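You operate a simulated robot arm through the tools that you are given. There is no shell and no other tool. Be economical: measure what you need, move in short steps, check, and stop when the job is done.

You run a simulated two-armed robot. Do the job below in one go: nothing can be reset, and whatever is moved stays where it is left.

Task
Renew the seal in the seal holder with the size printed on it.
Fine: steady the holder with one hand while pulling the brown seal; set the brown seal down flat, grip on top, in the yellow tub; then stand the holder on the open seat. Set down upright: brown seal, seal holder.

Only the result counts: the job must be done as asked and must still hold three seconds after the hand-in. Knocking over, shifting, dropping, spilling or breaking anything else fails it. Lids that push on must go on centred and level and be pressed home; caps that screw on are set level and turned clockwise until they are tight.

Robot
Two 7-joint arms with two-finger parallel grippers on one trunk, on a base that drives. Base frame: it is fixed to the floor where the robot stands at the start and does not move with it; the origin is under the middle of the robot, x ahead of it, y to its left, z up. Readings come in cm, degrees, newtons and seconds.
The left shoulder is at the start at [5, 16.1, 112.3], the right one opposite. With the tool pointing down near the work surface each hand reaches from about 22 to 68 cm from the robot's upright axis, wherever it stands, measured 20 degrees to its own side. Places, roughly: bore of the seal holder [50, -20, 90]; face of the open seat [50, 90, 60]; yellow tub [50, -50, 80]. Payload 3.43 kg a hand.
The TCP of each hand is the grasp point between the finger pads, 3 cm short of the fingertips. In the tool frame z runs along the fingers and y along their closing line. The gripper opens to 9.4 cm. The fingers are 2.8 cm wide and 1 cm thick; the gripper's body (5 by 9.6 cm) begins 5.5 cm behind the TCP.
Orientation is told as [roll, pitch, yaw] about the base's x, y, z axes, in that order, counted from this pose: with the fingers straight down and closing along the base's y, the tool's x points along the base's -x, its y along +y and its z along -z.

Tools
- The arms move only by the tool servo_tool. It takes "left_series", "right_series" or both (then of equal length, played together; a hand with none holds still); each is a list of rows, each a list of 6 numbers: the shift along the base's x, y, z in cm, then the turn, a rotation vector about the base's x, y, z in degrees. In form: [[x, y, z, rx, ry, rz], ...]. A call has 1 to 10 rows; each row is the pose to reach, as a shift and turn from the pose commanded when the call began. "left_claw" and "right_claw" are, for a hand that has rows, the closure, from 0 (fully open) to 1 (shut), set as the call begins (left out, the last holds). Each row takes 0.2 s and may step no farther than 5 cm and 8.6 degrees from the row before; otherwise, or with a gripper value out of range, the whole call is refused. Where a pose cannot be reached the arm comes as near as it can. A force on the tool above 40 N (or 10 N above the force at the start of the call, whichever is more), or a blocked arm, ends the call early, and 0.2 s more pass. Each finger travels about 4.5 cm/s and halts on what it meets, pressing with about 39 N; the grip force reading is that of the motor and also rises with nothing between the fingers. The clock runs only during rows and for 0.2 s after the last one: add rows that repeat a pose to give the fingers time. It gives the time, the measured TCP pose, the force on the tool (base axes), the opening and the grip force at its end, in the units of the frame above (readings bear some noise), with the torque about the TCP (base axes, N m) and any sound that the robot's microphone picked up.
- Cameras (640 x 400 px; columns grow to the right, rows downward): "scene" is now at [11.19, 1.45, 125.85]; the picture's right is [0.10, -0.99, 0.00], its down [-0.39, -0.04, -0.92] and it looks along [0.92, 0.09, -0.39] (base axes); focal length 214 px, centre (320, 200). "left" rides on the left gripper at [7.6, -1.4, -10.2] in its tool frame; the picture's right is [0.18, 0.98, 0.00], its down [-0.75, 0.14, -0.64] and it looks along [-0.63, 0.12, 0.77] (tool axes); focal length 243 px, centre (320, 200). "right" rides on the right gripper at [7.6, 1.4, -10.3] in its tool frame; the picture's right is [-0.18, 0.98, 0.00], its down [-0.75, -0.14, -0.64] and it looks along [-0.63, -0.12, 0.77] (tool axes); focal length 243 px, centre (320, 200). There is no depth. A picture from a camera that has moved, and an enlarged one, comes with that camera's place and axes in the base frame and with its lens. The place of the scene camera against the robot may be out by one fixed shift of up to 2.5 cm in any direction.
- grab_frame(camera): a new picture of that camera. No time passes.
- slide_trunk(by): slides the trunk up (or, below 0, down) by that many cm; the arms and the scene camera ride with it, the base frame stays. It gives what a move gives, with no picture.
- steer(legs): drives the robot by 1 to 6 legs, each [ahead, left, turn to the left] in cm, cm and degrees, along the robot's own axes; the way and the turn of a leg run together, so that a leg with both is an arc; at most 150 cm and 180 degrees a leg. The arms and the cameras ride along, it lands a little off, and it stops where it bumps. It gives what a move gives.
- turn_head(pan, tilt): turns the head with the scene camera to pan (to the left, within 80 degrees either way) and tilt (down, from -29 to 69), counted from straight ahead of the robot. It gives what a move gives.
- inspect(camera, box): a new picture of the part [left, top, right, bottom] of that camera's present view, enlarged. No time passes.
- finish_job(): hands the job in; it is judged then, once.

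Work in short steps. Places have to be worked out from the pictures, the camera data and where the tool is seen: move nearer, look again, correct. Check each grasp and each placing, and mend what went wrong. You have 120 turns and 100 pictures in all, those below and enlarged ones among them. Open the grippers and draw the arms clear of the work before you hand the job in, unless the task says otherwise; then end with one line.

The tools are called after "Call:" as a command line: name --argument value ..., lists and objects as JSON in quotes. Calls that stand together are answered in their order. servo_tool: Moves the arms, as the interface text tells. Its arguments: {"type":"object","properties":{"left_series":{"type":"array","items":{"type":"array","items":{"type":"number"}}},"left_claw":{"type":"number"},"right_series":{"type":"array","items":{"type":"array","items":{"type":"number"}}},"right_claw":{"type":"number"}},"required":[]} The other tools are called the same way: slide_trunk (by) slides the trunk up or down; steer (legs) drives the base; turn_head (pan, tilt) turns the head that bears the scene camera; grab_frame (camera) takes a picture; inspect (camera, box) takes an enlarged picture of a part of a camera's view; finish_job () hands the job in.

At the start:

```text
time: 0.0
left_tool_pos: [40.75, 4.62, 121.71]
left_orientation: [0.1, -0.1, 0.1]
left_contact_force: [-0.3, 0.5, 0.6]
left_wrist_torque: [0.02, 0.0, -0.01]
left_opening: 9.39
left_finger_force: 0.1
right_tool_pos: [36.85, -29.65, 115.24]
right_orientation: [0.1, 0.0, 0.0]
right_contact_force: [-0.9, -0.5, 0.1]
right_wrist_torque: [0.02, 0.01, -0.02]
right_opening: 9.39
right_finger_force: 0.0
trunk travel left (down, up): [-15.0, 11.7]
robot x, y, heading: [-0.14, -0.01, 0.1]
head pan, tilt: [5.9, 23.1]
```

scene: 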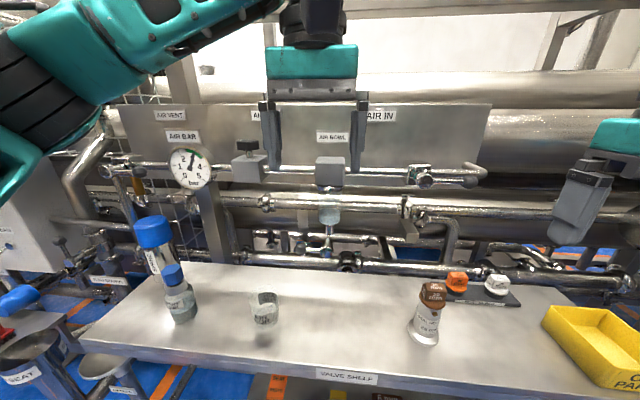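
right: 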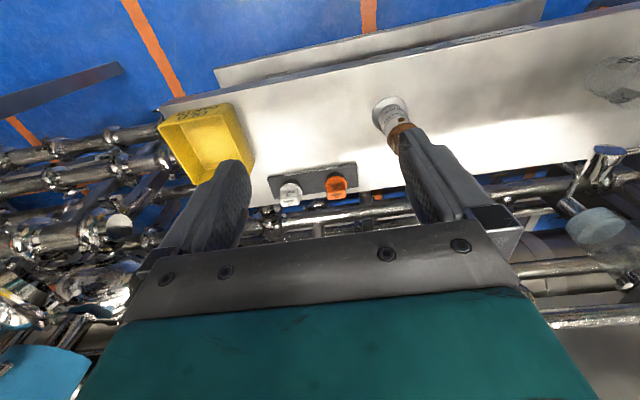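
left: 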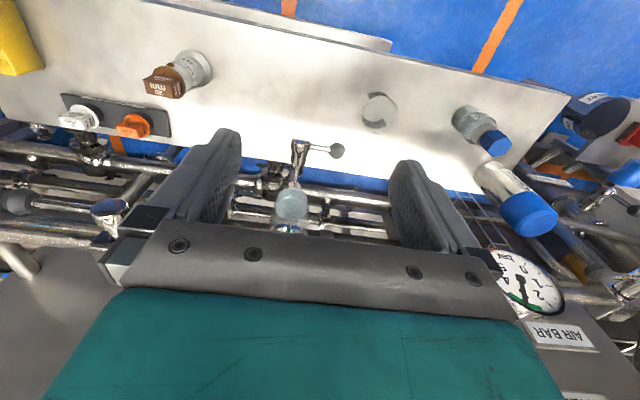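

The shelf holds the holder with the brown seal, a rack with orange and white seals, and the yellow tub. I'll zoom in on the holder and the left-hand area.

Call:
inspect --camera "scene" --box '[380, 250, 540, 350]'

Call:
inspect --camera "scene" --box '[0, 270, 208, 400]'

Call:
inspect --camera "left" --box '[20, 20, 260, 170]'

Call:
inspect --camera "right" --box '[150, 80, 450, 230]'

```text
4.00 times, centred on (460, 300) of scene
camera zoom: at [11.19, 1.45, 125.85], right [0.1, -0.99, 0.0], down [-0.39, -0.04, -0.92], along [0.92, 0.09, -0.39], focal length 858 px, centre (-240, -200)
```

zoom: 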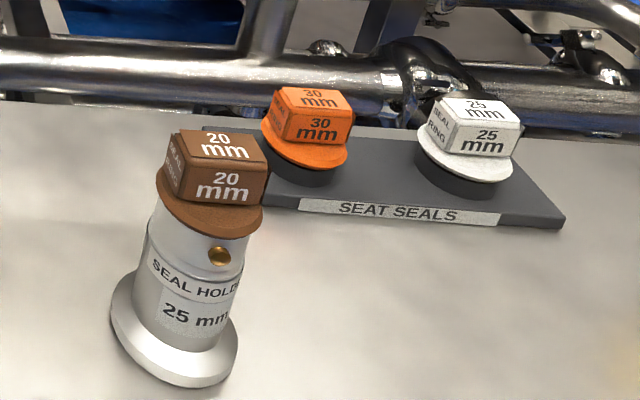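

```text
3.08 times, centred on (104, 335) of scene
camera zoom: at [11.19, 1.45, 125.85], right [0.1, -0.99, 0.0], down [-0.39, -0.04, -0.92], along [0.92, 0.09, -0.39], focal length 660 px, centre (985, -215)
```

zoom: 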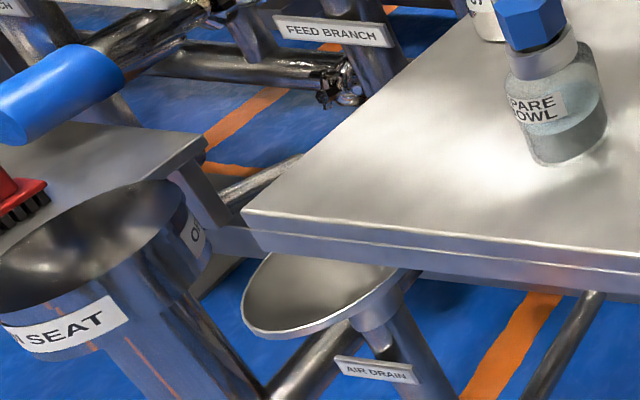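

```text
2.67 times, centred on (140, 95) of left
camera zoom: at [33.03, 3.12, 132.22], right [-0.19, 0.98, 0.0], down [0.75, 0.14, 0.64], along [0.63, 0.12, -0.77], focal length 647 px, centre (800, 480)
```

zoom: 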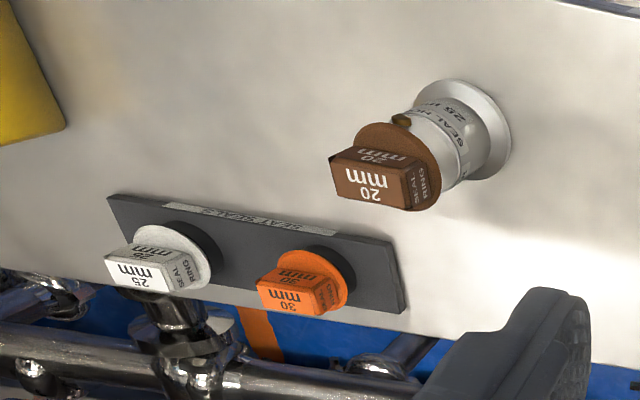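

```text
2.13 times, centred on (300, 155) of right
camera zoom: at [29.19, -28.25, 125.43], right [0.18, 0.98, 0.0], down [0.75, -0.14, 0.64], along [0.63, -0.12, -0.77], focal length 518 px, centre (363, 296)
```

zoom: 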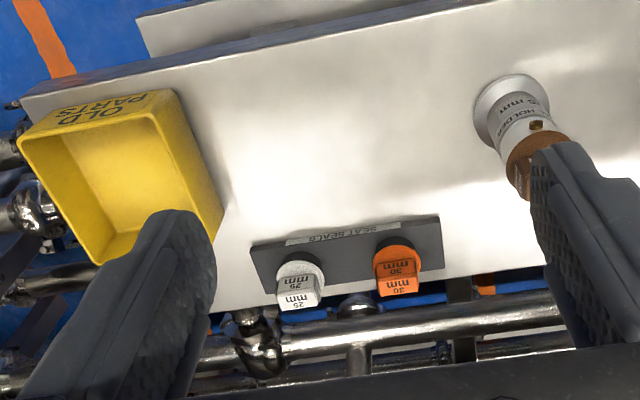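

The holder says 25 mm, so the white 25 mm seal goes in. The wrist views put white at about (61,-41,86), orange at (61,-30.5,86) and brown's top at about (48,-18,94). Next I look at the seat and at the floor around the robot.

Call:
turn_head --pan 60 --tilt 40

Call:
grab_frame --camera "scene"

Call:
turn_head --pan -45 --tilt 45

Call:
grab_frame --camera "scene"

```text
time: 1.2
left_tool_pos: [40.81, 4.45, 121.85]
left_orientation: [0.0, 0.0, 0.1]
left_contact_force: [0.8, -0.1, -0.3]
left_wrist_torque: [0.05, 0.02, -0.01]
left_opening: 9.41
left_finger_force: 0.0
right_tool_pos: [36.79, -29.75, 115.14]
right_orientation: [0.1, 0.1, 0.0]
right_contact_force: [0.2, 0.9, 0.1]
right_wrist_torque: [-0.01, 0.0, 0.0]
right_opening: 9.42
right_finger_force: 0.0
trunk travel left (down, up): [-15.0, 11.7]
robot x, y, heading: [-0.01, -0.03, 0.1]
head pan, tilt: [60.0, 40.0]
```

```text
92 pictures are left
camera scene: at [6.24, 7.86, 123.21], right [0.87, -0.5, 0.0], down [-0.32, -0.56, -0.77], along [0.38, 0.66, -0.64], focal length 214 px, centre (320, 200)
```

scene: 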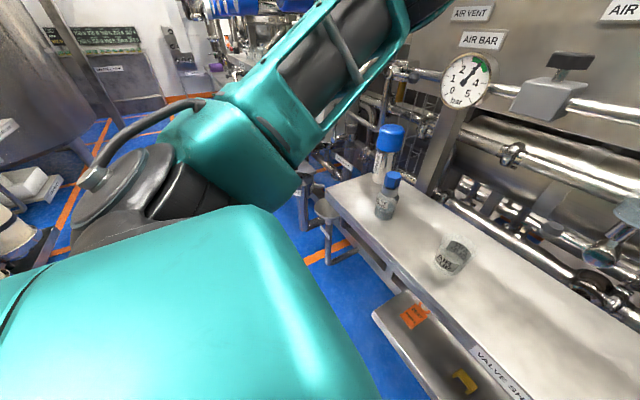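

```text
time: 3.0
left_tool_pos: [40.68, 4.44, 121.87]
left_orientation: [0.1, 0.0, 0.0]
left_contact_force: [-0.6, 0.5, -1.0]
left_wrist_torque: [0.0, 0.01, 0.01]
left_opening: 9.42
left_finger_force: 0.1
right_tool_pos: [36.72, -29.56, 115.19]
right_orientation: [0.2, 0.0, 0.0]
right_contact_force: [0.0, 0.7, -0.3]
right_wrist_torque: [0.03, 0.01, 0.0]
right_opening: 9.39
right_finger_force: 0.1
trunk travel left (down, up): [-15.0, 11.7]
robot x, y, heading: [-0.03, 0.11, 0.1]
head pan, tilt: [-45.0, 45.0]
```

```text
91 pictures are left
camera scene: at [7.73, -5.25, 122.49], right [-0.71, -0.71, 0.0], down [-0.5, 0.5, -0.71], along [0.5, -0.5, -0.71], focal length 214 px, centre (320, 200)
```

scene: 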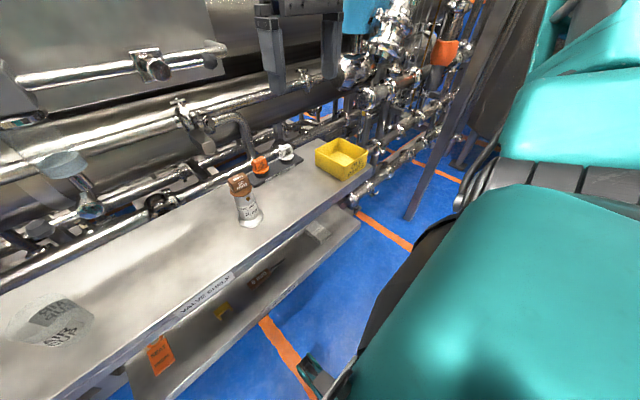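

The floor is clear to the right, with the nearest post near y=-128. I drive 18 cm right so that holder, white seal and tub are all within reach, then look again.

Call:
steer --legs '[[0, -18, 0]]'

Call:
turn_head --pan -10 --tilt 35

Call:
grab_frame --camera "scene"

Call:
grab_frame --camera "left"

Call:
grab_frame --camera "right"

```text
time: 5.3
left_tool_pos: [40.78, -13.57, 121.84]
left_orientation: [0.0, -0.1, 0.1]
left_contact_force: [0.6, 0.1, -0.5]
left_wrist_torque: [0.01, 0.0, -0.01]
left_opening: 9.4
left_finger_force: 0.1
right_tool_pos: [36.74, -47.75, 115.14]
right_orientation: [0.1, 0.0, 0.0]
right_contact_force: [-0.7, 0.2, -0.4]
right_wrist_torque: [0.01, -0.02, 0.02]
right_opening: 9.39
right_finger_force: 0.0
trunk travel left (down, up): [-15.0, 11.7]
robot x, y, heading: [-0.22, -17.81, 0.0]
head pan, tilt: [-45.0, 45.0]
```

```text
time: 6.3
left_tool_pos: [40.67, -13.51, 121.81]
left_orientation: [0.1, 0.0, 0.2]
left_contact_force: [0.3, 0.5, -0.1]
left_wrist_torque: [-0.01, 0.0, 0.01]
left_opening: 9.39
left_finger_force: 0.0
right_tool_pos: [36.8, -47.66, 115.1]
right_orientation: [0.1, 0.0, -0.1]
right_contact_force: [-0.2, 0.0, 0.5]
right_wrist_torque: [0.01, 0.01, 0.03]
right_opening: 9.42
right_finger_force: 0.1
trunk travel left (down, up): [-15.0, 11.7]
robot x, y, heading: [0.2, -18.12, 0.1]
head pan, tilt: [-10.0, 35.0]
```

```text
90 pictures are left
camera scene: at [10.65, -19.06, 123.97], right [-0.17, -0.98, 0.0], down [-0.56, 0.1, -0.82], along [0.81, -0.14, -0.57], focal length 214 px, centre (320, 200)
```

scene: 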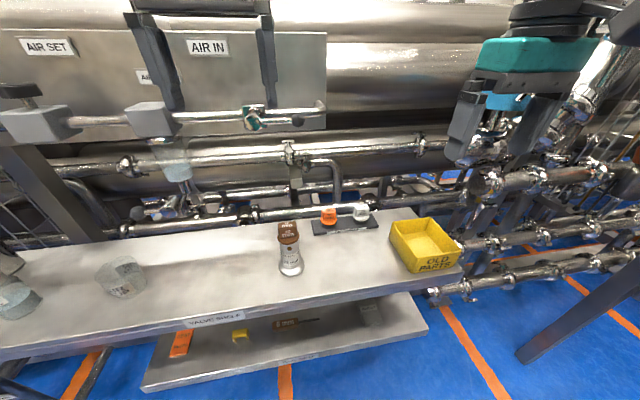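

```text
89 pictures are left
camera left: at [33.04, -14.9, 132.22], right [-0.19, 0.98, 0.0], down [0.75, 0.14, 0.64], along [0.63, 0.12, -0.77], focal length 243 px, centre (320, 200)
```

left: 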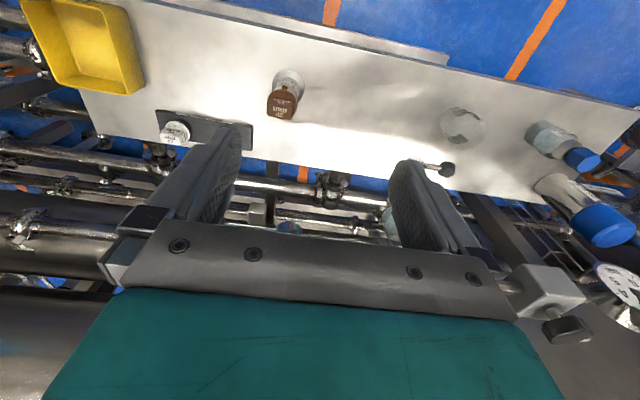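

```text
88 pictures are left
camera right: at [29.19, -46.27, 125.43], right [0.18, 0.98, 0.0], down [0.75, -0.14, 0.64], along [0.63, -0.12, -0.77], focal length 243 px, centre (320, 200)
```

right: 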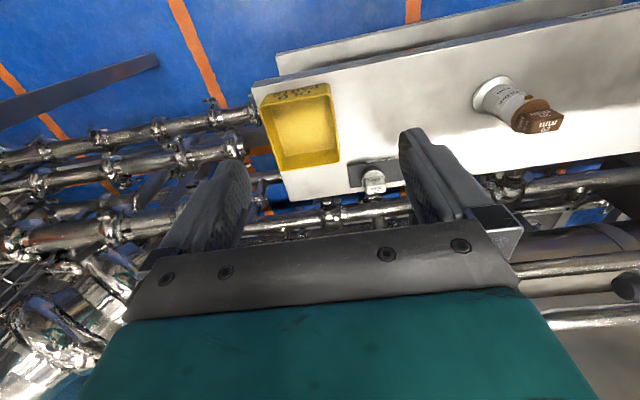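

I zoom both wrist cameras on the holder and seals to triangulate them.

Call:
inspect --camera "left" --box '[140, 50, 340, 175]'

Call:
inspect --camera "right" --box '[400, 50, 600, 175]'

Call:
inspect --camera "right" --box '[240, 75, 440, 200]'

Call:
inspect --camera "scene" --box '[250, 190, 410, 290]'

```text
3.20 times, centred on (240, 112) of left
camera zoom: at [33.04, -14.9, 132.22], right [-0.19, 0.98, 0.0], down [0.75, 0.14, 0.64], along [0.63, 0.12, -0.77], focal length 776 px, centre (576, 480)
```

zoom: 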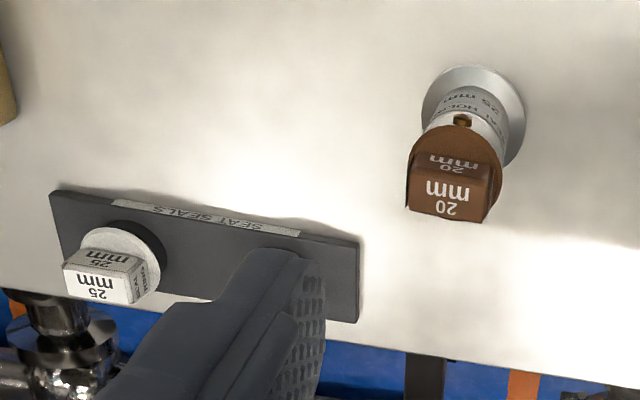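

```text
3.20 times, centred on (500, 112) of right
camera zoom: at [29.19, -46.27, 125.43], right [0.18, 0.98, 0.0], down [0.75, -0.14, 0.64], along [0.63, -0.12, -0.77], focal length 776 px, centre (-256, 480)
```

zoom: 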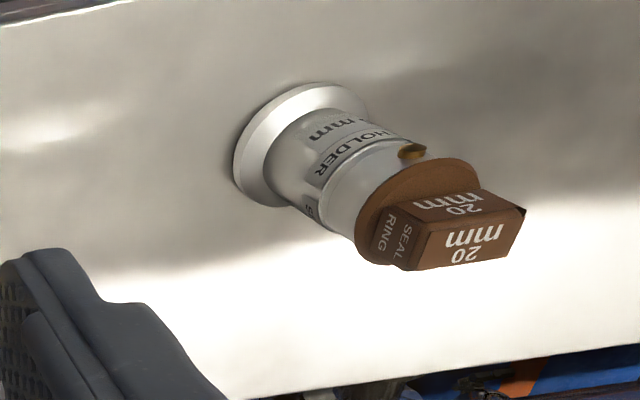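

```text
3.20 times, centred on (340, 138) of right
camera zoom: at [29.19, -46.27, 125.43], right [0.18, 0.98, 0.0], down [0.75, -0.14, 0.64], along [0.63, -0.12, -0.77], focal length 776 px, centre (256, 400)
```

zoom: 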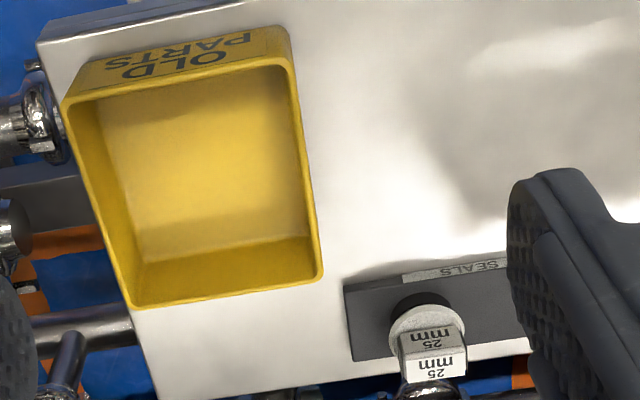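

```text
4.00 times, centred on (330, 240) of scene
camera zoom: at [10.65, -19.06, 123.97], right [-0.17, -0.98, 0.0], down [-0.56, 0.1, -0.82], along [0.81, -0.14, -0.57], focal length 858 px, centre (280, 40)
```

zoom: 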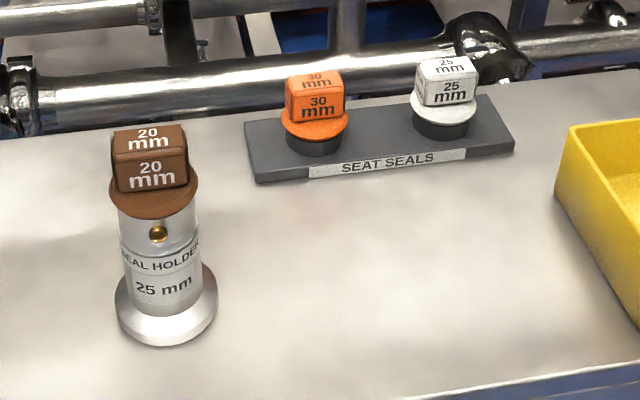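

The brown grip's top is at about (48.1,-18.5,93.6). The holder body is about 5 cm across and stands on the shelf at z≈80. I begin turning the left hand so it can come at the holder body from the left.

Call:
servo_tool --left_series '[[0.5, 1.5, 0, 0, 0, 8.5], [1, 3, 0, 0, 0, 17], [1.5, 4.5, 0, 0, 0, 25.5], [2, 6, 0, 0, 0, 34], [2.5, 7.5, 0, 0, 0, 42.5], [3, 9, 0, 0, 0, 51], [3.5, 10.5, 0, 0, 0, 59.5], [4, 12, 0, 0, 0, 68], [4.5, 13.5, 0, 0, 0, 76.5], [5, 15, 0, 0, 0, 85]]' --left_claw 0

Call:
servo_tool --left_series '[[0, 0, 0, -8, 0, 0], [0, 0, 0, -16, 0, 0], [0, 0, 0, -24, 0, 0], [0, 0, 0, -32, 0, 0], [0, 0, 0, -40, 0, 0], [0, 0, 0, -48, 0, 0], [0, 0, 0, -56, 0, 0], [0, 0, 0, -60, 0, 0], [0, 0, 0, -60, 0, 0]]'

```text
time: 8.5
left_tool_pos: [45.61, 1.53, 121.9]
left_orientation: [0.0, 0.0, 85.2]
left_contact_force: [0.6, 0.4, -0.7]
left_wrist_torque: [-0.01, -0.02, -0.02]
left_opening: 9.4
left_finger_force: 0.1
right_tool_pos: [36.75, -47.74, 115.16]
right_orientation: [0.0, 0.1, 0.0]
right_contact_force: [0.2, -0.2, -0.4]
right_wrist_torque: [-0.02, 0.0, 0.01]
right_opening: 9.42
right_finger_force: 0.1
trunk travel left (down, up): [-15.0, 11.7]
robot x, y, heading: [-0.08, -17.99, 0.0]
head pan, tilt: [-10.0, 35.0]
```

```text
time: 10.5
left_tool_pos: [45.82, 1.4, 121.9]
left_orientation: [-8.5, 59.8, 80.1]
left_contact_force: [-0.5, 0.4, -0.2]
left_wrist_torque: [-0.04, -0.02, -0.01]
left_opening: 9.4
left_finger_force: 0.0
right_tool_pos: [36.84, -47.79, 115.1]
right_orientation: [0.1, 0.0, 0.0]
right_contact_force: [0.3, 0.3, 0.7]
right_wrist_torque: [0.0, -0.01, 0.0]
right_opening: 9.41
right_finger_force: 0.0
trunk travel left (down, up): [-15.0, 11.7]
robot x, y, heading: [0.16, -18.25, -0.1]
head pan, tilt: [-10.0, 35.0]
```

The left orientation came out as planned. I lower the hand to the left of the holder and look.

Call:
servo_tool --left_series '[[0.5, 0, -4.5, 0, 0, 0], [1, 0, -9, 0, 0, 0], [1.5, 0, -13.5, 0, 0, 0], [2, -0.5, -18, 0, 0, 0], [2.2, -1, -22.5, 0, 0, 2], [2.2, -1.5, -27, 0, 0, 4], [2.2, -2, -31, 0, 0, 5], [2.2, -2, -31, 0, 0, 5]]'

Call:
grab_frame --camera "left"

Call:
grab_frame --camera "scene"

```text
time: 11.7
left_tool_pos: [47.99, 0.24, 100.94]
left_orientation: [-12.6, 60.4, 78.5]
left_contact_force: [-10.2, -5.4, 8.9]
left_wrist_torque: [0.6, -0.04, 0.68]
left_opening: 9.4
left_finger_force: 0.1
right_tool_pos: [36.8, -47.61, 115.13]
right_orientation: [0.0, -0.1, 0.1]
right_contact_force: [0.9, 0.0, -0.7]
right_wrist_torque: [0.0, 0.04, -0.01]
right_opening: 9.4
right_finger_force: 0.1
trunk travel left (down, up): [-15.0, 11.7]
robot x, y, heading: [-0.17, -17.61, -0.1]
head pan, tilt: [-10.0, 35.0]
stopped in row 6 (left hand): the force on the tool passed its limit at 56 N (the readings are from after the stop); the commanded pose is now the measured one
```

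```text
83 pictures are left
camera left: at [48.15, 5.51, 112.74], right [-1.0, -0.08, 0.05], down [-0.09, 0.93, -0.36], along [-0.02, -0.36, -0.93], focal length 243 px, centre (320, 200)
```

left: 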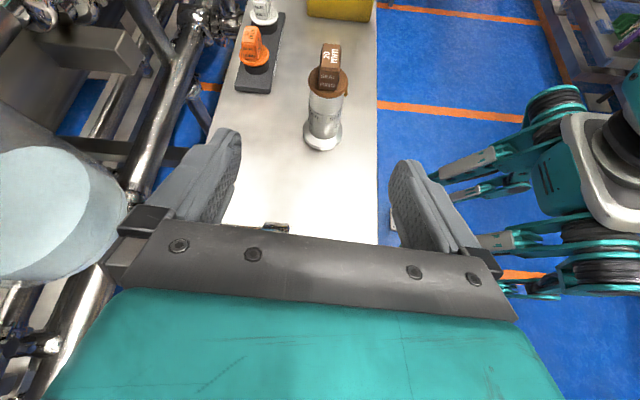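

```text
82 pictures are left
camera scene: at [10.57, -19.09, 123.98], right [-0.17, -0.98, 0.0], down [-0.56, 0.1, -0.82], along [0.81, -0.14, -0.57], focal length 214 px, centre (320, 200)
```

scene: 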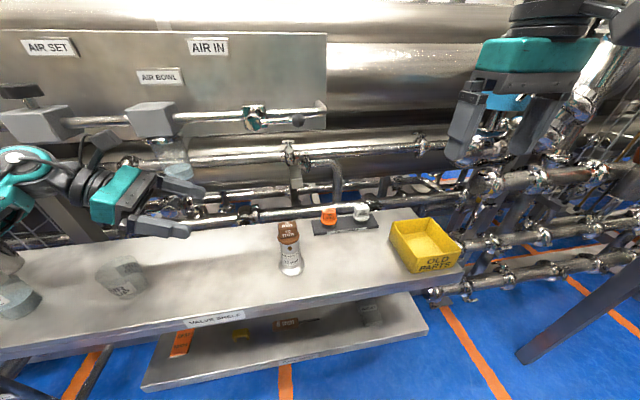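

The left gripper bumped something on its +x side, probably the hanging air bowl near (57,3,100). I back off toward the robot and up, then look at the bowl.

Call:
servo_tool --left_series '[[-2, 0, 1.5, 0, 0, 0], [-5, 0, 3, 0, 0, 0], [-8, 0, 4, 0, 0, 0], [-8, 0, 4, 0, 0, 0]]'

Call:
inspect --camera "scene" --box '[0, 60, 240, 210]'

Call:
grab_frame --camera "left"

```text
time: 12.7
left_tool_pos: [40.15, 0.17, 104.75]
left_orientation: [-12.1, 60.2, 79.2]
left_contact_force: [0.1, -0.5, 0.6]
left_wrist_torque: [0.02, 0.03, 0.01]
left_opening: 9.42
left_finger_force: 0.0
right_tool_pos: [36.81, -47.72, 115.21]
right_orientation: [0.1, 0.0, 0.1]
right_contact_force: [0.2, 0.1, -0.5]
right_wrist_torque: [-0.02, -0.01, 0.01]
right_opening: 9.4
right_finger_force: 0.2
trunk travel left (down, up): [-15.0, 11.7]
robot x, y, heading: [-0.12, -18.02, 0.0]
head pan, tilt: [-10.0, 35.0]
```

```text
2.67 times, centred on (120, 135) of scene
camera zoom: at [10.67, -19.04, 123.96], right [-0.17, -0.98, 0.0], down [-0.56, 0.1, -0.82], along [0.81, -0.14, -0.57], focal length 572 px, centre (853, 373)
```

zoom: 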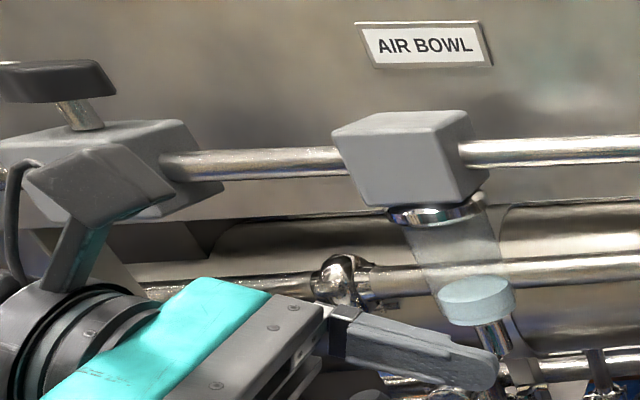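

```text
80 pictures are left
camera left: at [40.37, 5.4, 116.58], right [-0.99, -0.09, 0.06], down [-0.1, 0.93, -0.36], along [-0.02, -0.36, -0.93], focal length 243 px, centre (320, 200)
```

left: 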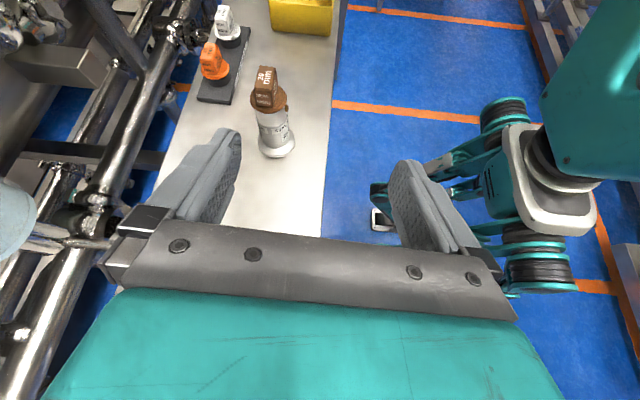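

The bowl looks upright and intact. My hand carries a physical camera on its upper side, so I stay nearer the robot and swing the approach to run diagonally (+x,-y), nearly horizontal.

Call:
servo_tool --left_series '[[-0.5, 0, 1, 0, 0, 7.5], [-1, 0, 2, 0, 0, 15], [-1.5, 0, 3, 0, 0, 22.5], [-2, 0, 4, 0, 0, 30], [-2.5, 0, 5, 0, 0, 37.5], [-3, 0, 5, 0, 0, 45], [-3, 0, 5, 0, 0, 45]]'

Call:
servo_tool --left_series '[[0, 0, 0, -5, -5, 0], [0, 0, 0, -10, -10, 0], [0, 0, 0, -13, -13, 0], [0, 0, 0, -13, -13, 0]]'

Call:
grab_frame --camera "left"

Call:
grab_frame --camera "scene"

```text
time: 14.3
left_tool_pos: [37.47, 0.48, 109.81]
left_orientation: [-12.2, 60.3, 123.9]
left_contact_force: [-0.5, 0.1, -0.5]
left_wrist_torque: [0.0, 0.02, -0.01]
left_opening: 9.41
left_finger_force: 0.1
left hand out of reach, approached as far as the arm can: row 6, 7
right_tool_pos: [36.92, -47.73, 115.23]
right_orientation: [0.0, 0.0, 0.1]
right_contact_force: [0.2, 0.4, 0.7]
right_wrist_torque: [0.03, 0.03, 0.0]
right_opening: 9.41
right_finger_force: 0.1
trunk travel left (down, up): [-15.0, 11.7]
robot x, y, heading: [0.07, -18.47, 0.2]
head pan, tilt: [-10.0, 35.0]
```

```text
time: 15.3
left_tool_pos: [39.12, 1.18, 109.85]
left_orientation: [-28.6, 77.9, 108.5]
left_contact_force: [0.7, -1.7, 0.0]
left_wrist_torque: [0.0, -0.02, -0.01]
left_opening: 9.4
left_finger_force: 0.1
left hand out of reach, approached as far as the arm can: row 1, 2, 3, 4
right_tool_pos: [36.83, -47.75, 115.11]
right_orientation: [0.2, 0.0, 0.0]
right_contact_force: [0.1, 0.3, -0.6]
right_wrist_torque: [0.0, 0.01, 0.05]
right_opening: 9.41
right_finger_force: 0.0
trunk travel left (down, up): [-15.0, 11.7]
robot x, y, heading: [0.2, -18.01, 0.1]
head pan, tilt: [-10.0, 35.0]
```

```text
79 pictures are left
camera left: at [33.13, 7.51, 119.39], right [-0.66, -0.75, 0.08], down [-0.61, 0.47, -0.63], along [0.43, -0.47, -0.77], focal length 243 px, centre (320, 200)
```

left: 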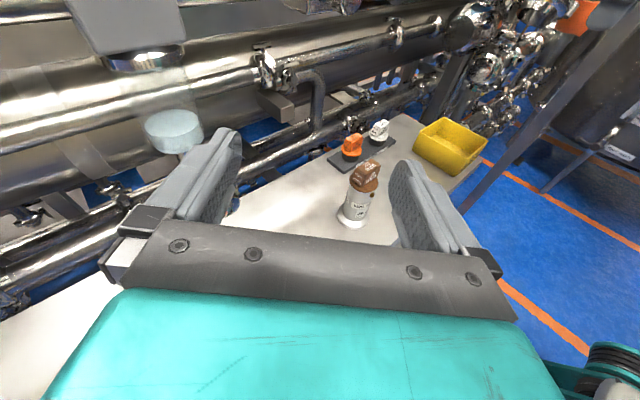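

```text
78 pictures are left
camera scene: at [10.66, -19.04, 123.97], right [-0.17, -0.98, 0.0], down [-0.56, 0.1, -0.82], along [0.81, -0.14, -0.57], focal length 214 px, centre (320, 200)
```

scene: 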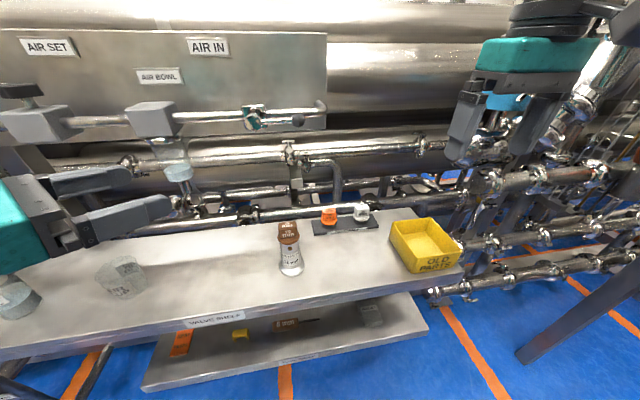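

The tool now points along about (0.72,-0.66,-0.19), a good diagonal. I descend to a pre-grasp point about 10 cm short of the holder.

Call:
servo_tool --left_series '[[0, -2, -4, 0, 0, 0], [0, -4, -8, 0, 0, 0], [0, -6, -12, 0, 0, 0], [0, -8, -16, 0, 0, 0], [0, -10, -20, 0, 0, 0], [0, -11, -23, 0, 0, 0], [0, -11, -23, 0, 0, 0]]'

Call:
grab_frame --camera "left"

Call:
grab_frame --camera "scene"

```text
time: 16.9
left_tool_pos: [38.99, -10.17, 86.63]
left_orientation: [-28.5, 77.9, 108.8]
left_contact_force: [0.7, -0.2, 0.3]
left_wrist_torque: [-0.01, -0.01, 0.0]
left_opening: 9.39
left_finger_force: 0.1
left hand out of reach, approached as far as the arm can: row 1
right_tool_pos: [36.86, -47.74, 115.17]
right_orientation: [0.1, 0.0, 0.1]
right_contact_force: [0.2, 0.3, 0.3]
right_wrist_torque: [0.02, 0.03, 0.01]
right_opening: 9.42
right_finger_force: 0.0
trunk travel left (down, up): [-15.0, 11.7]
robot x, y, heading: [-0.11, -17.93, -0.0]
head pan, tilt: [-10.0, 35.0]
```

```text
77 pictures are left
camera left: at [32.93, -3.73, 96.22], right [-0.66, -0.75, 0.08], down [-0.61, 0.47, -0.63], along [0.43, -0.47, -0.77], focal length 243 px, centre (320, 200)
```

left: 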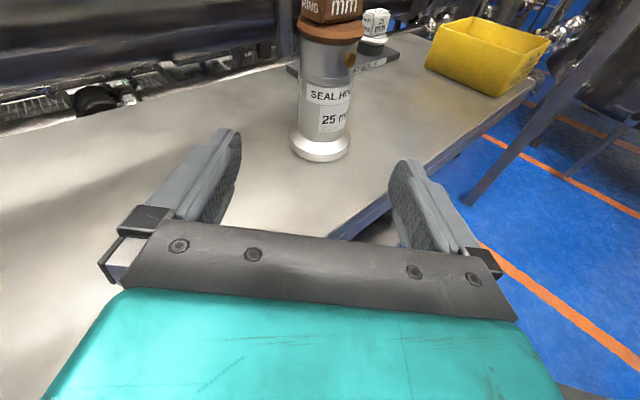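

```text
76 pictures are left
camera scene: at [10.66, -19.04, 123.97], right [-0.17, -0.98, 0.0], down [-0.56, 0.1, -0.82], along [0.81, -0.14, -0.57], focal length 214 px, centre (320, 200)
```

scene: 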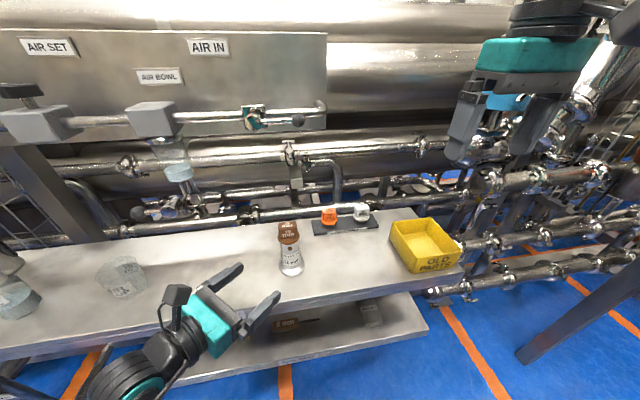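

The holder lies straight ahead of the tool at about (47.7,-18.4). I slide in around its body, still open, and check.

Call:
servo_tool --left_series '[[2.2, -2, -0.5, 0, 0, 0], [4.4, -4, -1, 0, 0, 0], [6.5, -6, -1.5, 0, 0, 0], [8.6, -8, -1.9, 0, 0, 0], [8.6, -8, -1.9, 0, 0, 0]]'

Call:
grab_frame --camera "left"

Call:
inspect --camera "scene" --box '[210, 190, 370, 290]'

```text
time: 18.1
left_tool_pos: [47.81, -18.2, 84.88]
left_orientation: [-28.8, 77.9, 108.3]
left_contact_force: [0.0, -0.1, 0.6]
left_wrist_torque: [0.01, 0.01, -0.02]
left_opening: 9.4
left_finger_force: 0.0
right_tool_pos: [36.89, -47.59, 115.13]
right_orientation: [0.2, 0.0, 0.0]
right_contact_force: [0.1, -0.5, -0.2]
right_wrist_torque: [0.03, 0.01, 0.0]
right_opening: 9.42
right_finger_force: 0.1
trunk travel left (down, up): [-15.0, 11.7]
robot x, y, heading: [-0.07, -18.04, -0.2]
head pan, tilt: [-10.0, 35.0]
```

```text
75 pictures are left
camera left: at [41.7, -11.71, 94.54], right [-0.66, -0.75, 0.08], down [-0.61, 0.47, -0.63], along [0.43, -0.47, -0.77], focal length 243 px, centre (320, 200)
```

left: 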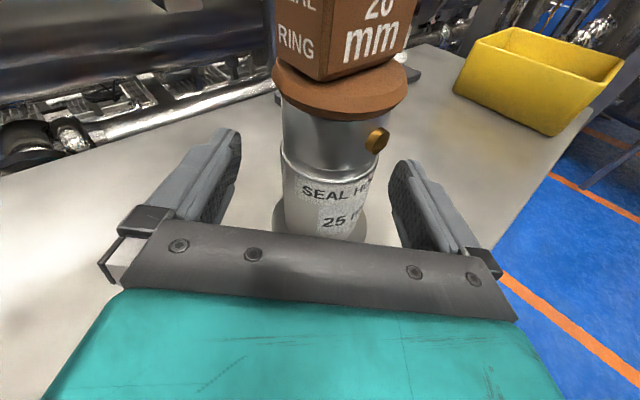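

```text
4.00 times, centred on (290, 240) of scene
camera zoom: at [10.66, -19.04, 123.97], right [-0.17, -0.98, 0.0], down [-0.56, 0.1, -0.82], along [0.81, -0.14, -0.57], focal length 858 px, centre (440, 40)
```

zoom: 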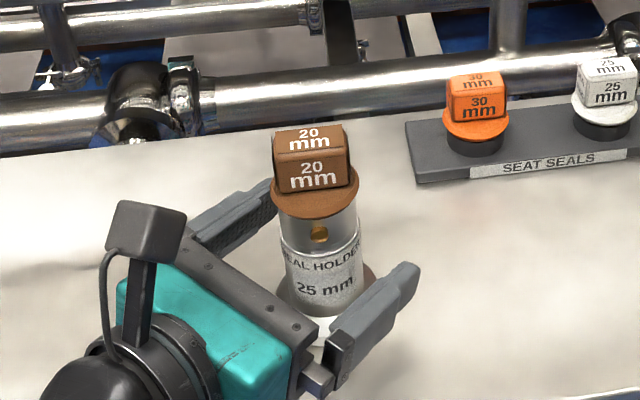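

The fingers straddle the holder evenly, below the brass knob. I lower 0.6 cm and close.

Call:
servo_tool --left_series '[[0, 0, -0.3, 0, 0, 0], [0, 0, -0.6, 0, 0, 0], [0, 0, -0.6, 0, 0, 0]]'

Call:
servo_tool --left_series '[[0, 0, 0, 0, 0, 0], [0, 0, 0, 0, 0, 0], [0, 0, 0, 0, 0, 0], [0, 0, 0, 0, 0, 0]]' --left_claw 1

Call:
grab_frame --camera "left"

```text
time: 18.9
left_tool_pos: [47.68, -17.95, 84.28]
left_orientation: [-28.7, 77.9, 108.5]
left_contact_force: [0.2, 0.2, 0.2]
left_wrist_torque: [-0.04, 0.0, 0.03]
left_opening: 9.42
left_finger_force: 0.0
right_tool_pos: [36.81, -47.72, 115.19]
right_orientation: [0.0, -0.1, 0.1]
right_contact_force: [-0.2, 0.6, 0.3]
right_wrist_torque: [-0.02, 0.01, -0.07]
right_opening: 9.39
right_finger_force: 0.1
trunk travel left (down, up): [-15.0, 11.7]
robot x, y, heading: [0.28, -17.98, -0.1]
head pan, tilt: [-10.0, 35.0]
```

```text
time: 19.9
left_tool_pos: [47.69, -18.02, 84.41]
left_orientation: [-28.9, 78.0, 108.4]
left_contact_force: [-1.9, -1.6, 3.1]
left_wrist_torque: [-0.21, 0.15, -0.05]
left_opening: 4.71
left_finger_force: 38.4
right_tool_pos: [36.77, -47.75, 115.11]
right_orientation: [0.2, 0.0, 0.0]
right_contact_force: [0.6, 0.3, -0.1]
right_wrist_torque: [-0.02, -0.01, -0.01]
right_opening: 9.38
right_finger_force: 0.2
trunk travel left (down, up): [-15.0, 11.7]
robot x, y, heading: [0.01, -18.34, 0.1]
head pan, tilt: [-10.0, 35.0]
```

```text
73 pictures are left
camera left: at [41.6, -11.62, 93.96], right [-0.66, -0.75, 0.08], down [-0.61, 0.47, -0.63], along [0.44, -0.47, -0.77], focal length 243 px, centre (320, 200)
```

left: 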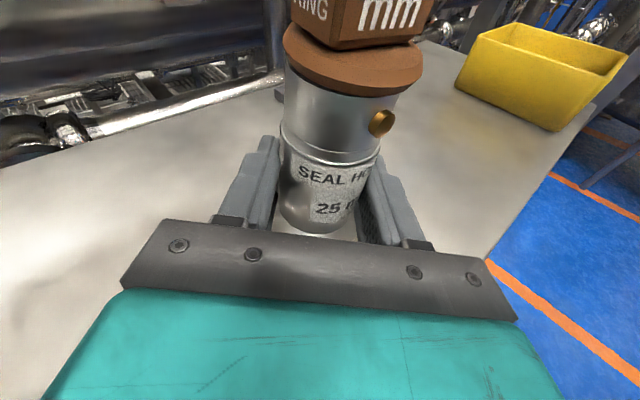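

The holder is held at 4.7 cm. My closing line is about 5° off level, so I check in the scene view whether the holder got tilted.

Call:
inspect --camera "scene" --box '[250, 200, 330, 300]'

Call:
grab_frame --camera "right"

```text
4.00 times, centred on (290, 250) of scene
camera zoom: at [10.63, -19.05, 123.98], right [-0.17, -0.98, 0.0], down [-0.56, 0.1, -0.82], along [0.81, -0.14, -0.57], focal length 858 px, centre (440, 0)
```

zoom: 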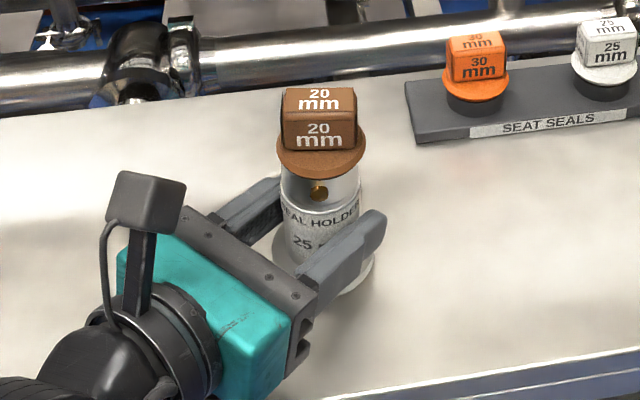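

```text
71 pictures are left
camera right: at [29.18, -46.26, 125.43], right [0.18, 0.98, 0.0], down [0.75, -0.14, 0.64], along [0.63, -0.12, -0.77], focal length 243 px, centre (320, 200)
```

right: 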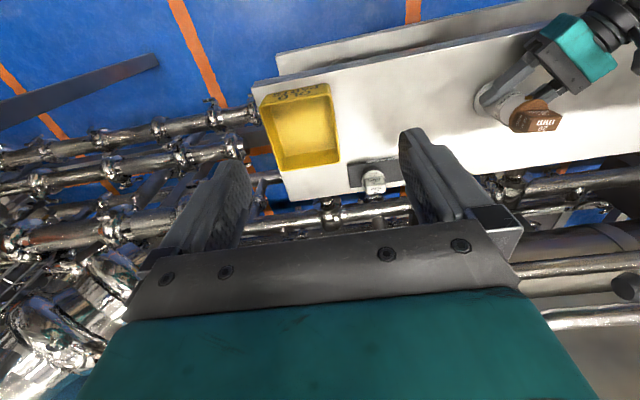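

The holder leans about 5° with the gripper. I roll the hand back 5° to stand it level.

Call:
servo_tool --left_series '[[0, 0, 0, -1.3, 1.2, 0], [0, 0, 0, -2.6, 2.4, 0], [0, 0, 0, -3.8, 3.5, 0], [0, 0, 0, -3.8, 3.5, 0]]'

Call:
inspect --camera "scene" --box '[250, 200, 330, 300]'

Call:
grab_frame --camera "left"

```text
time: 20.9
left_tool_pos: [47.64, -17.83, 84.26]
left_orientation: [-3.0, 79.3, 133.6]
left_contact_force: [-0.6, 0.0, -3.8]
left_wrist_torque: [0.03, 0.0, 0.0]
left_opening: 4.7
left_finger_force: 38.9
right_tool_pos: [36.89, -47.65, 115.02]
right_orientation: [0.1, 0.1, -0.1]
right_contact_force: [-0.3, 0.2, 0.9]
right_wrist_torque: [0.02, 0.0, 0.03]
right_opening: 9.4
right_finger_force: 0.2
trunk travel left (down, up): [-15.0, 11.7]
robot x, y, heading: [0.03, -17.89, 0.3]
head pan, tilt: [-10.0, 35.0]
```

```text
4.00 times, centred on (290, 250) of scene
camera zoom: at [10.68, -19.04, 123.96], right [-0.17, -0.98, 0.0], down [-0.57, 0.1, -0.82], along [0.81, -0.14, -0.57], focal length 858 px, centre (440, 0)
```

zoom: 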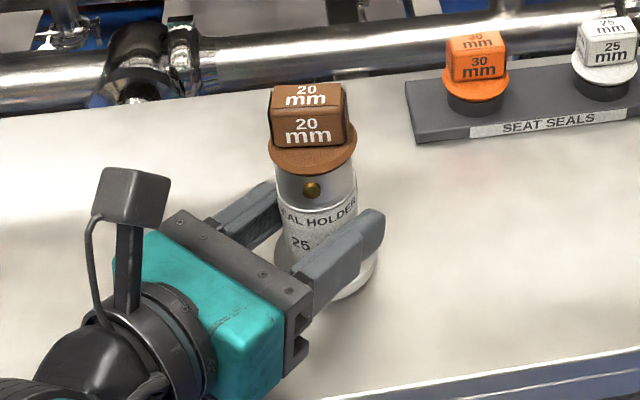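

```text
69 pictures are left
camera left: at [42.18, -10.91, 93.74], right [-0.65, -0.74, 0.17], down [-0.65, 0.43, -0.62], along [0.39, -0.52, -0.76], focal length 243 px, centre (320, 200)
```

left: 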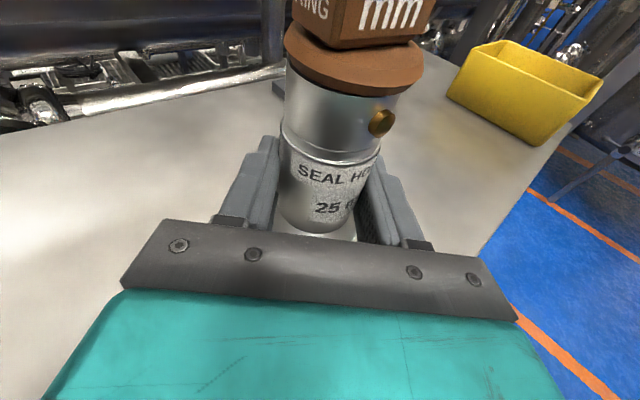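

The holder now stands upright. I bring the right hand above the brown grip, with a slight -4° yaw.

Call:
servo_tool --right_series '[[1.4, 3.6, -0.8, 0, 0, -0.5], [2.8, 7.2, -1.6, 0, 0, -1], [4.2, 10.8, -2.4, 0, 0, -1.5], [5.6, 14.4, -3.2, 0, 0, -2], [7, 18, -4, 0, 0, -2.5], [8.4, 21.6, -5, 0, 0, -3], [9.8, 25.2, -6, 0, 0, -3.5], [11.2, 29, -7, 0, 0, -4], [11.2, 29, -7, 0, 0, -4]]' --right_claw 0

Call:
grab_frame --camera "right"

Call:
grab_frame --camera "scene"

```text
time: 22.9
left_tool_pos: [47.73, -17.88, 84.3]
left_orientation: [-3.4, 79.5, 133.3]
left_contact_force: [-0.3, 0.3, -2.3]
left_wrist_torque: [-0.01, -0.01, 0.01]
left_opening: 4.67
left_finger_force: 38.6
right_tool_pos: [43.24, -30.42, 109.98]
right_orientation: [0.2, 0.0, -3.2]
right_contact_force: [0.8, -0.7, 0.1]
right_wrist_torque: [0.0, 0.0, -0.01]
right_opening: 9.38
right_finger_force: 0.0
right hand out of reach, approached as far as the arm can: row 5, 6, 7, 8, 9
trunk travel left (down, up): [-15.0, 11.7]
robot x, y, heading: [-0.09, -18.01, -0.1]
head pan, tilt: [-10.0, 35.0]
```

```text
68 pictures are left
camera right: at [35.84, -28.55, 120.34], right [0.24, 0.97, 0.0], down [0.74, -0.18, 0.64], along [0.62, -0.15, -0.77], focal length 243 px, centre (320, 200)
```

right: 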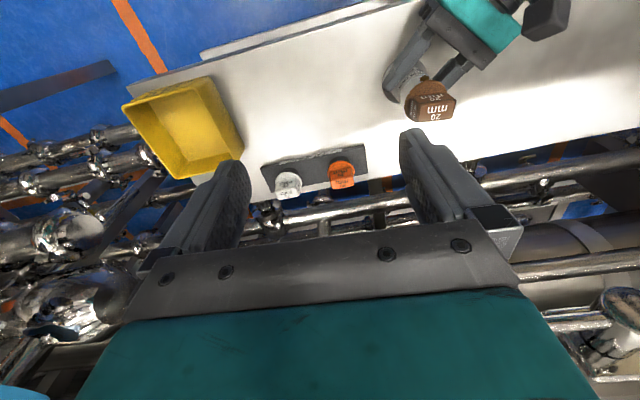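

```text
67 pictures are left
camera scene: at [10.68, -19.04, 123.97], right [-0.17, -0.98, 0.0], down [-0.56, 0.1, -0.82], along [0.81, -0.14, -0.57], focal length 214 px, centre (320, 200)
```

scene: 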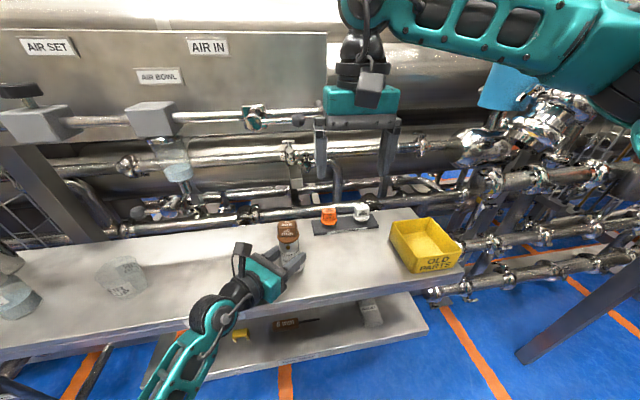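

The arm can't reach that far at this height with the tool pointing down. I descend first, then move sideways over the holder.

Call:
servo_tool --right_series '[[0, 0, -4, 0, 0, 0], [0, 0, -8, 0, 0, 0], [0.5, 1, -9.5, 0, 0, -1], [1.8, 4, -9.5, 0, 0, -1], [3.1, 7, -9.5, 0, 0, -1], [4.3, 10, -9.5, 0, 0, -1], [4.9, 11.9, -9.5, 0, 0, -1], [4.9, 11.9, -9.5, 0, 0, -1]]'

Call:
grab_frame --camera "right"

Call:
inspect --camera "scene" --box '[210, 150, 370, 250]'

```text
time: 24.7
left_tool_pos: [47.67, -17.92, 84.26]
left_orientation: [-3.4, 79.4, 133.3]
left_contact_force: [-0.7, 0.2, -2.4]
left_wrist_torque: [0.03, 0.04, 0.0]
left_opening: 4.65
left_finger_force: 38.9
right_tool_pos: [43.21, -29.5, 101.04]
right_orientation: [0.1, 0.0, -5.1]
right_contact_force: [-0.6, 0.2, 0.7]
right_wrist_torque: [-0.02, 0.0, 0.0]
right_opening: 9.41
right_finger_force: 0.0
right hand out of reach, approached as far as the arm can: row 3, 4, 5, 6, 7, 8
trunk travel left (down, up): [-15.0, 11.7]
robot x, y, heading: [0.21, -18.12, -0.1]
head pan, tilt: [-10.0, 35.0]
```

```text
66 pictures are left
camera right: at [35.67, -27.49, 111.24], right [0.27, 0.96, 0.0], down [0.74, -0.21, 0.64], along [0.62, -0.17, -0.77], focal length 243 px, centre (320, 200)
```

right: 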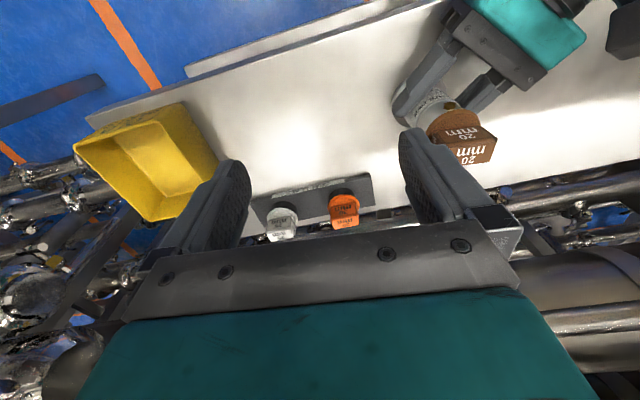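

```text
4.00 times, centred on (290, 200) of scene
camera zoom: at [10.68, -19.04, 123.96], right [-0.17, -0.98, 0.0], down [-0.57, 0.1, -0.82], along [0.81, -0.14, -0.57], focal length 858 px, centre (440, 200)
```

zoom: 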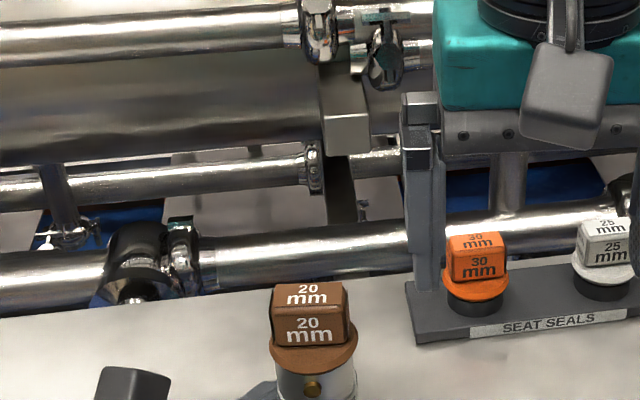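

The right arm is stopped by something like a joint limit going inward. I test whether yawing the hand counter-clockwise frees it.

Call:
servo_tool --right_series '[[0, 0, 0.5, 0, 0, 8], [0, 0, 0.5, 0, 0, 16], [0.5, 1.5, 0.5, 0, 0, 24], [1, 3, 0.5, 0, 0, 30], [1.6, 5, 0.5, 0, 0, 30], [1.6, 5, 0.5, 0, 0, 30]]'

```text
time: 26.1
left_tool_pos: [47.67, -17.91, 84.33]
left_orientation: [-3.3, 79.4, 133.3]
left_contact_force: [0.4, 0.2, -2.7]
left_wrist_torque: [0.04, 0.02, 0.02]
left_opening: 4.6
left_finger_force: 38.7
right_tool_pos: [42.76, -29.36, 101.84]
right_orientation: [0.1, 0.0, 25.0]
right_contact_force: [1.2, -0.5, 0.6]
right_wrist_torque: [0.01, 0.01, -0.03]
right_opening: 9.38
right_finger_force: 0.0
right hand out of reach, approached as far as the arm can: row 3, 4, 5, 6
trunk travel left (down, up): [-15.0, 11.7]
robot x, y, heading: [0.24, -17.94, 0.1]
head pan, tilt: [-10.0, 35.0]
```

Yaw isn't the limit. The left hand started reachable near the midline at z≈121, so I raise the right hand, undo the yaw, and try inward up there.

Call:
servo_tool --right_series '[[0, 0, 4, 0, 0, -8], [0, 0, 8, 0, 0, -16], [0, 0, 12, 0, 0, -24], [0, 0, 16, 0, 0, -25], [0, 0, 19, 0, 0, -25], [0, 3, 19, 0, 0, -25], [0, 6, 19, 0, 0, -25], [0, 9, 19, 0, 0, -25], [2, 11, 19, 0, 0, -25], [2, 11, 19, 0, 0, -25]]'

Call:
grab_frame --camera "scene"

```text
time: 28.3
left_tool_pos: [47.67, -17.91, 84.32]
left_orientation: [-3.5, 79.4, 133.4]
left_contact_force: [0.3, 1.1, -2.8]
left_wrist_torque: [0.05, 0.01, 0.0]
left_opening: 4.59
left_finger_force: 38.6
right_tool_pos: [39.16, -31.18, 119.13]
right_orientation: [0.1, 0.1, 0.0]
right_contact_force: [0.4, -0.3, 0.1]
right_wrist_torque: [0.02, -0.01, -0.01]
right_opening: 9.38
right_finger_force: 0.0
right hand out of reach, approached as far as the arm can: row 2, 3, 4, 5, 6, 7, 8, 9, 10
trunk travel left (down, up): [-15.0, 11.7]
robot x, y, heading: [0.32, -18.01, -0.2]
head pan, tilt: [-10.0, 35.0]
```

```text
64 pictures are left
camera scene: at [10.69, -19.04, 123.96], right [-0.17, -0.98, 0.0], down [-0.57, 0.1, -0.82], along [0.81, -0.14, -0.57], focal length 214 px, centre (320, 200)
```

scene: 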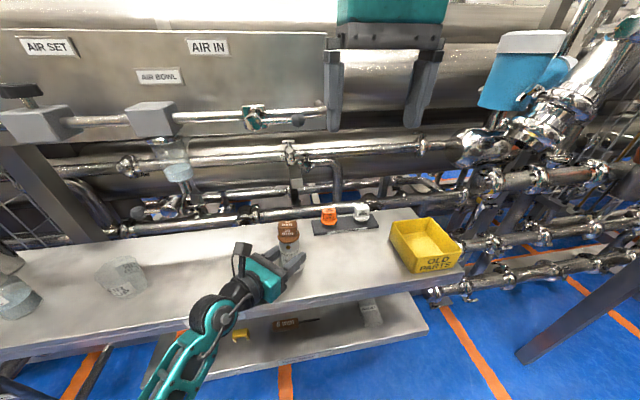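

The inward swing of the right arm is limited. I'll use yaw +90 so the fingers close along x, with the hand leaning to the right, which moves the wrist about 12 cm outward while the pads still match the grip's faces. First I yaw in free space.

Call:
servo_tool --right_series '[[0, -1, -1, 0, 0, 8.5], [0, -2, -2, 0, 0, 17], [0, -3, -3, 0, 0, 25.5], [0, -4, -4, 0, 0, 34], [0, -5, -5, 0, 0, 42.5], [0, -6, -6, 0, 0, 51], [0, -7, -7, 0, 0, 59.5], [0, -8, -8, 0, 0, 68], [0, -9, -9, 0, 0, 76.5], [0, -9, -10, 0, 0, 85]]'

Call:
servo_tool --right_series '[[0, 0, 0, 7.5, 0, 0], [0, 0, 0, 15, 0, 0], [0, 0, 0, 22.5, 0, 0], [0, 0, 0, 30, 0, 0], [0, 0, 0, 30, 0, 0]]'

```text
time: 30.5
left_tool_pos: [47.71, -17.81, 84.43]
left_orientation: [-3.3, 79.4, 133.5]
left_contact_force: [-0.7, 0.0, -2.7]
left_wrist_torque: [0.03, 0.01, -0.02]
left_opening: 4.6
left_finger_force: 38.8
right_tool_pos: [27.68, -30.45, 109.06]
right_orientation: [-0.4, 0.3, 84.3]
right_contact_force: [-0.7, 0.1, 0.0]
right_wrist_torque: [0.0, 0.01, -0.01]
right_opening: 9.41
right_finger_force: 0.0
right hand out of reach, approached as far as the arm can: row 7, 8, 9, 10
trunk travel left (down, up): [-15.0, 11.7]
robot x, y, heading: [-0.06, -17.89, -0.1]
head pan, tilt: [-10.0, 35.0]
```

```text
time: 31.7
left_tool_pos: [47.65, -17.83, 84.26]
left_orientation: [-3.5, 79.4, 133.3]
left_contact_force: [-0.2, -0.3, -3.6]
left_wrist_torque: [0.01, 0.0, -0.01]
left_opening: 4.58
left_finger_force: 39.2
right_tool_pos: [23.44, -25.32, 109.87]
right_orientation: [2.9, -29.9, 84.2]
right_contact_force: [-0.6, 0.5, -0.2]
right_wrist_torque: [0.01, -0.01, 0.0]
right_opening: 9.41
right_finger_force: 0.0
right hand out of reach, approached as far as the arm can: row 1, 2, 3, 4, 5
trunk travel left (down, up): [-15.0, 11.7]
robot x, y, heading: [0.16, -17.73, 0.0]
head pan, tilt: [-10.0, 35.0]
```

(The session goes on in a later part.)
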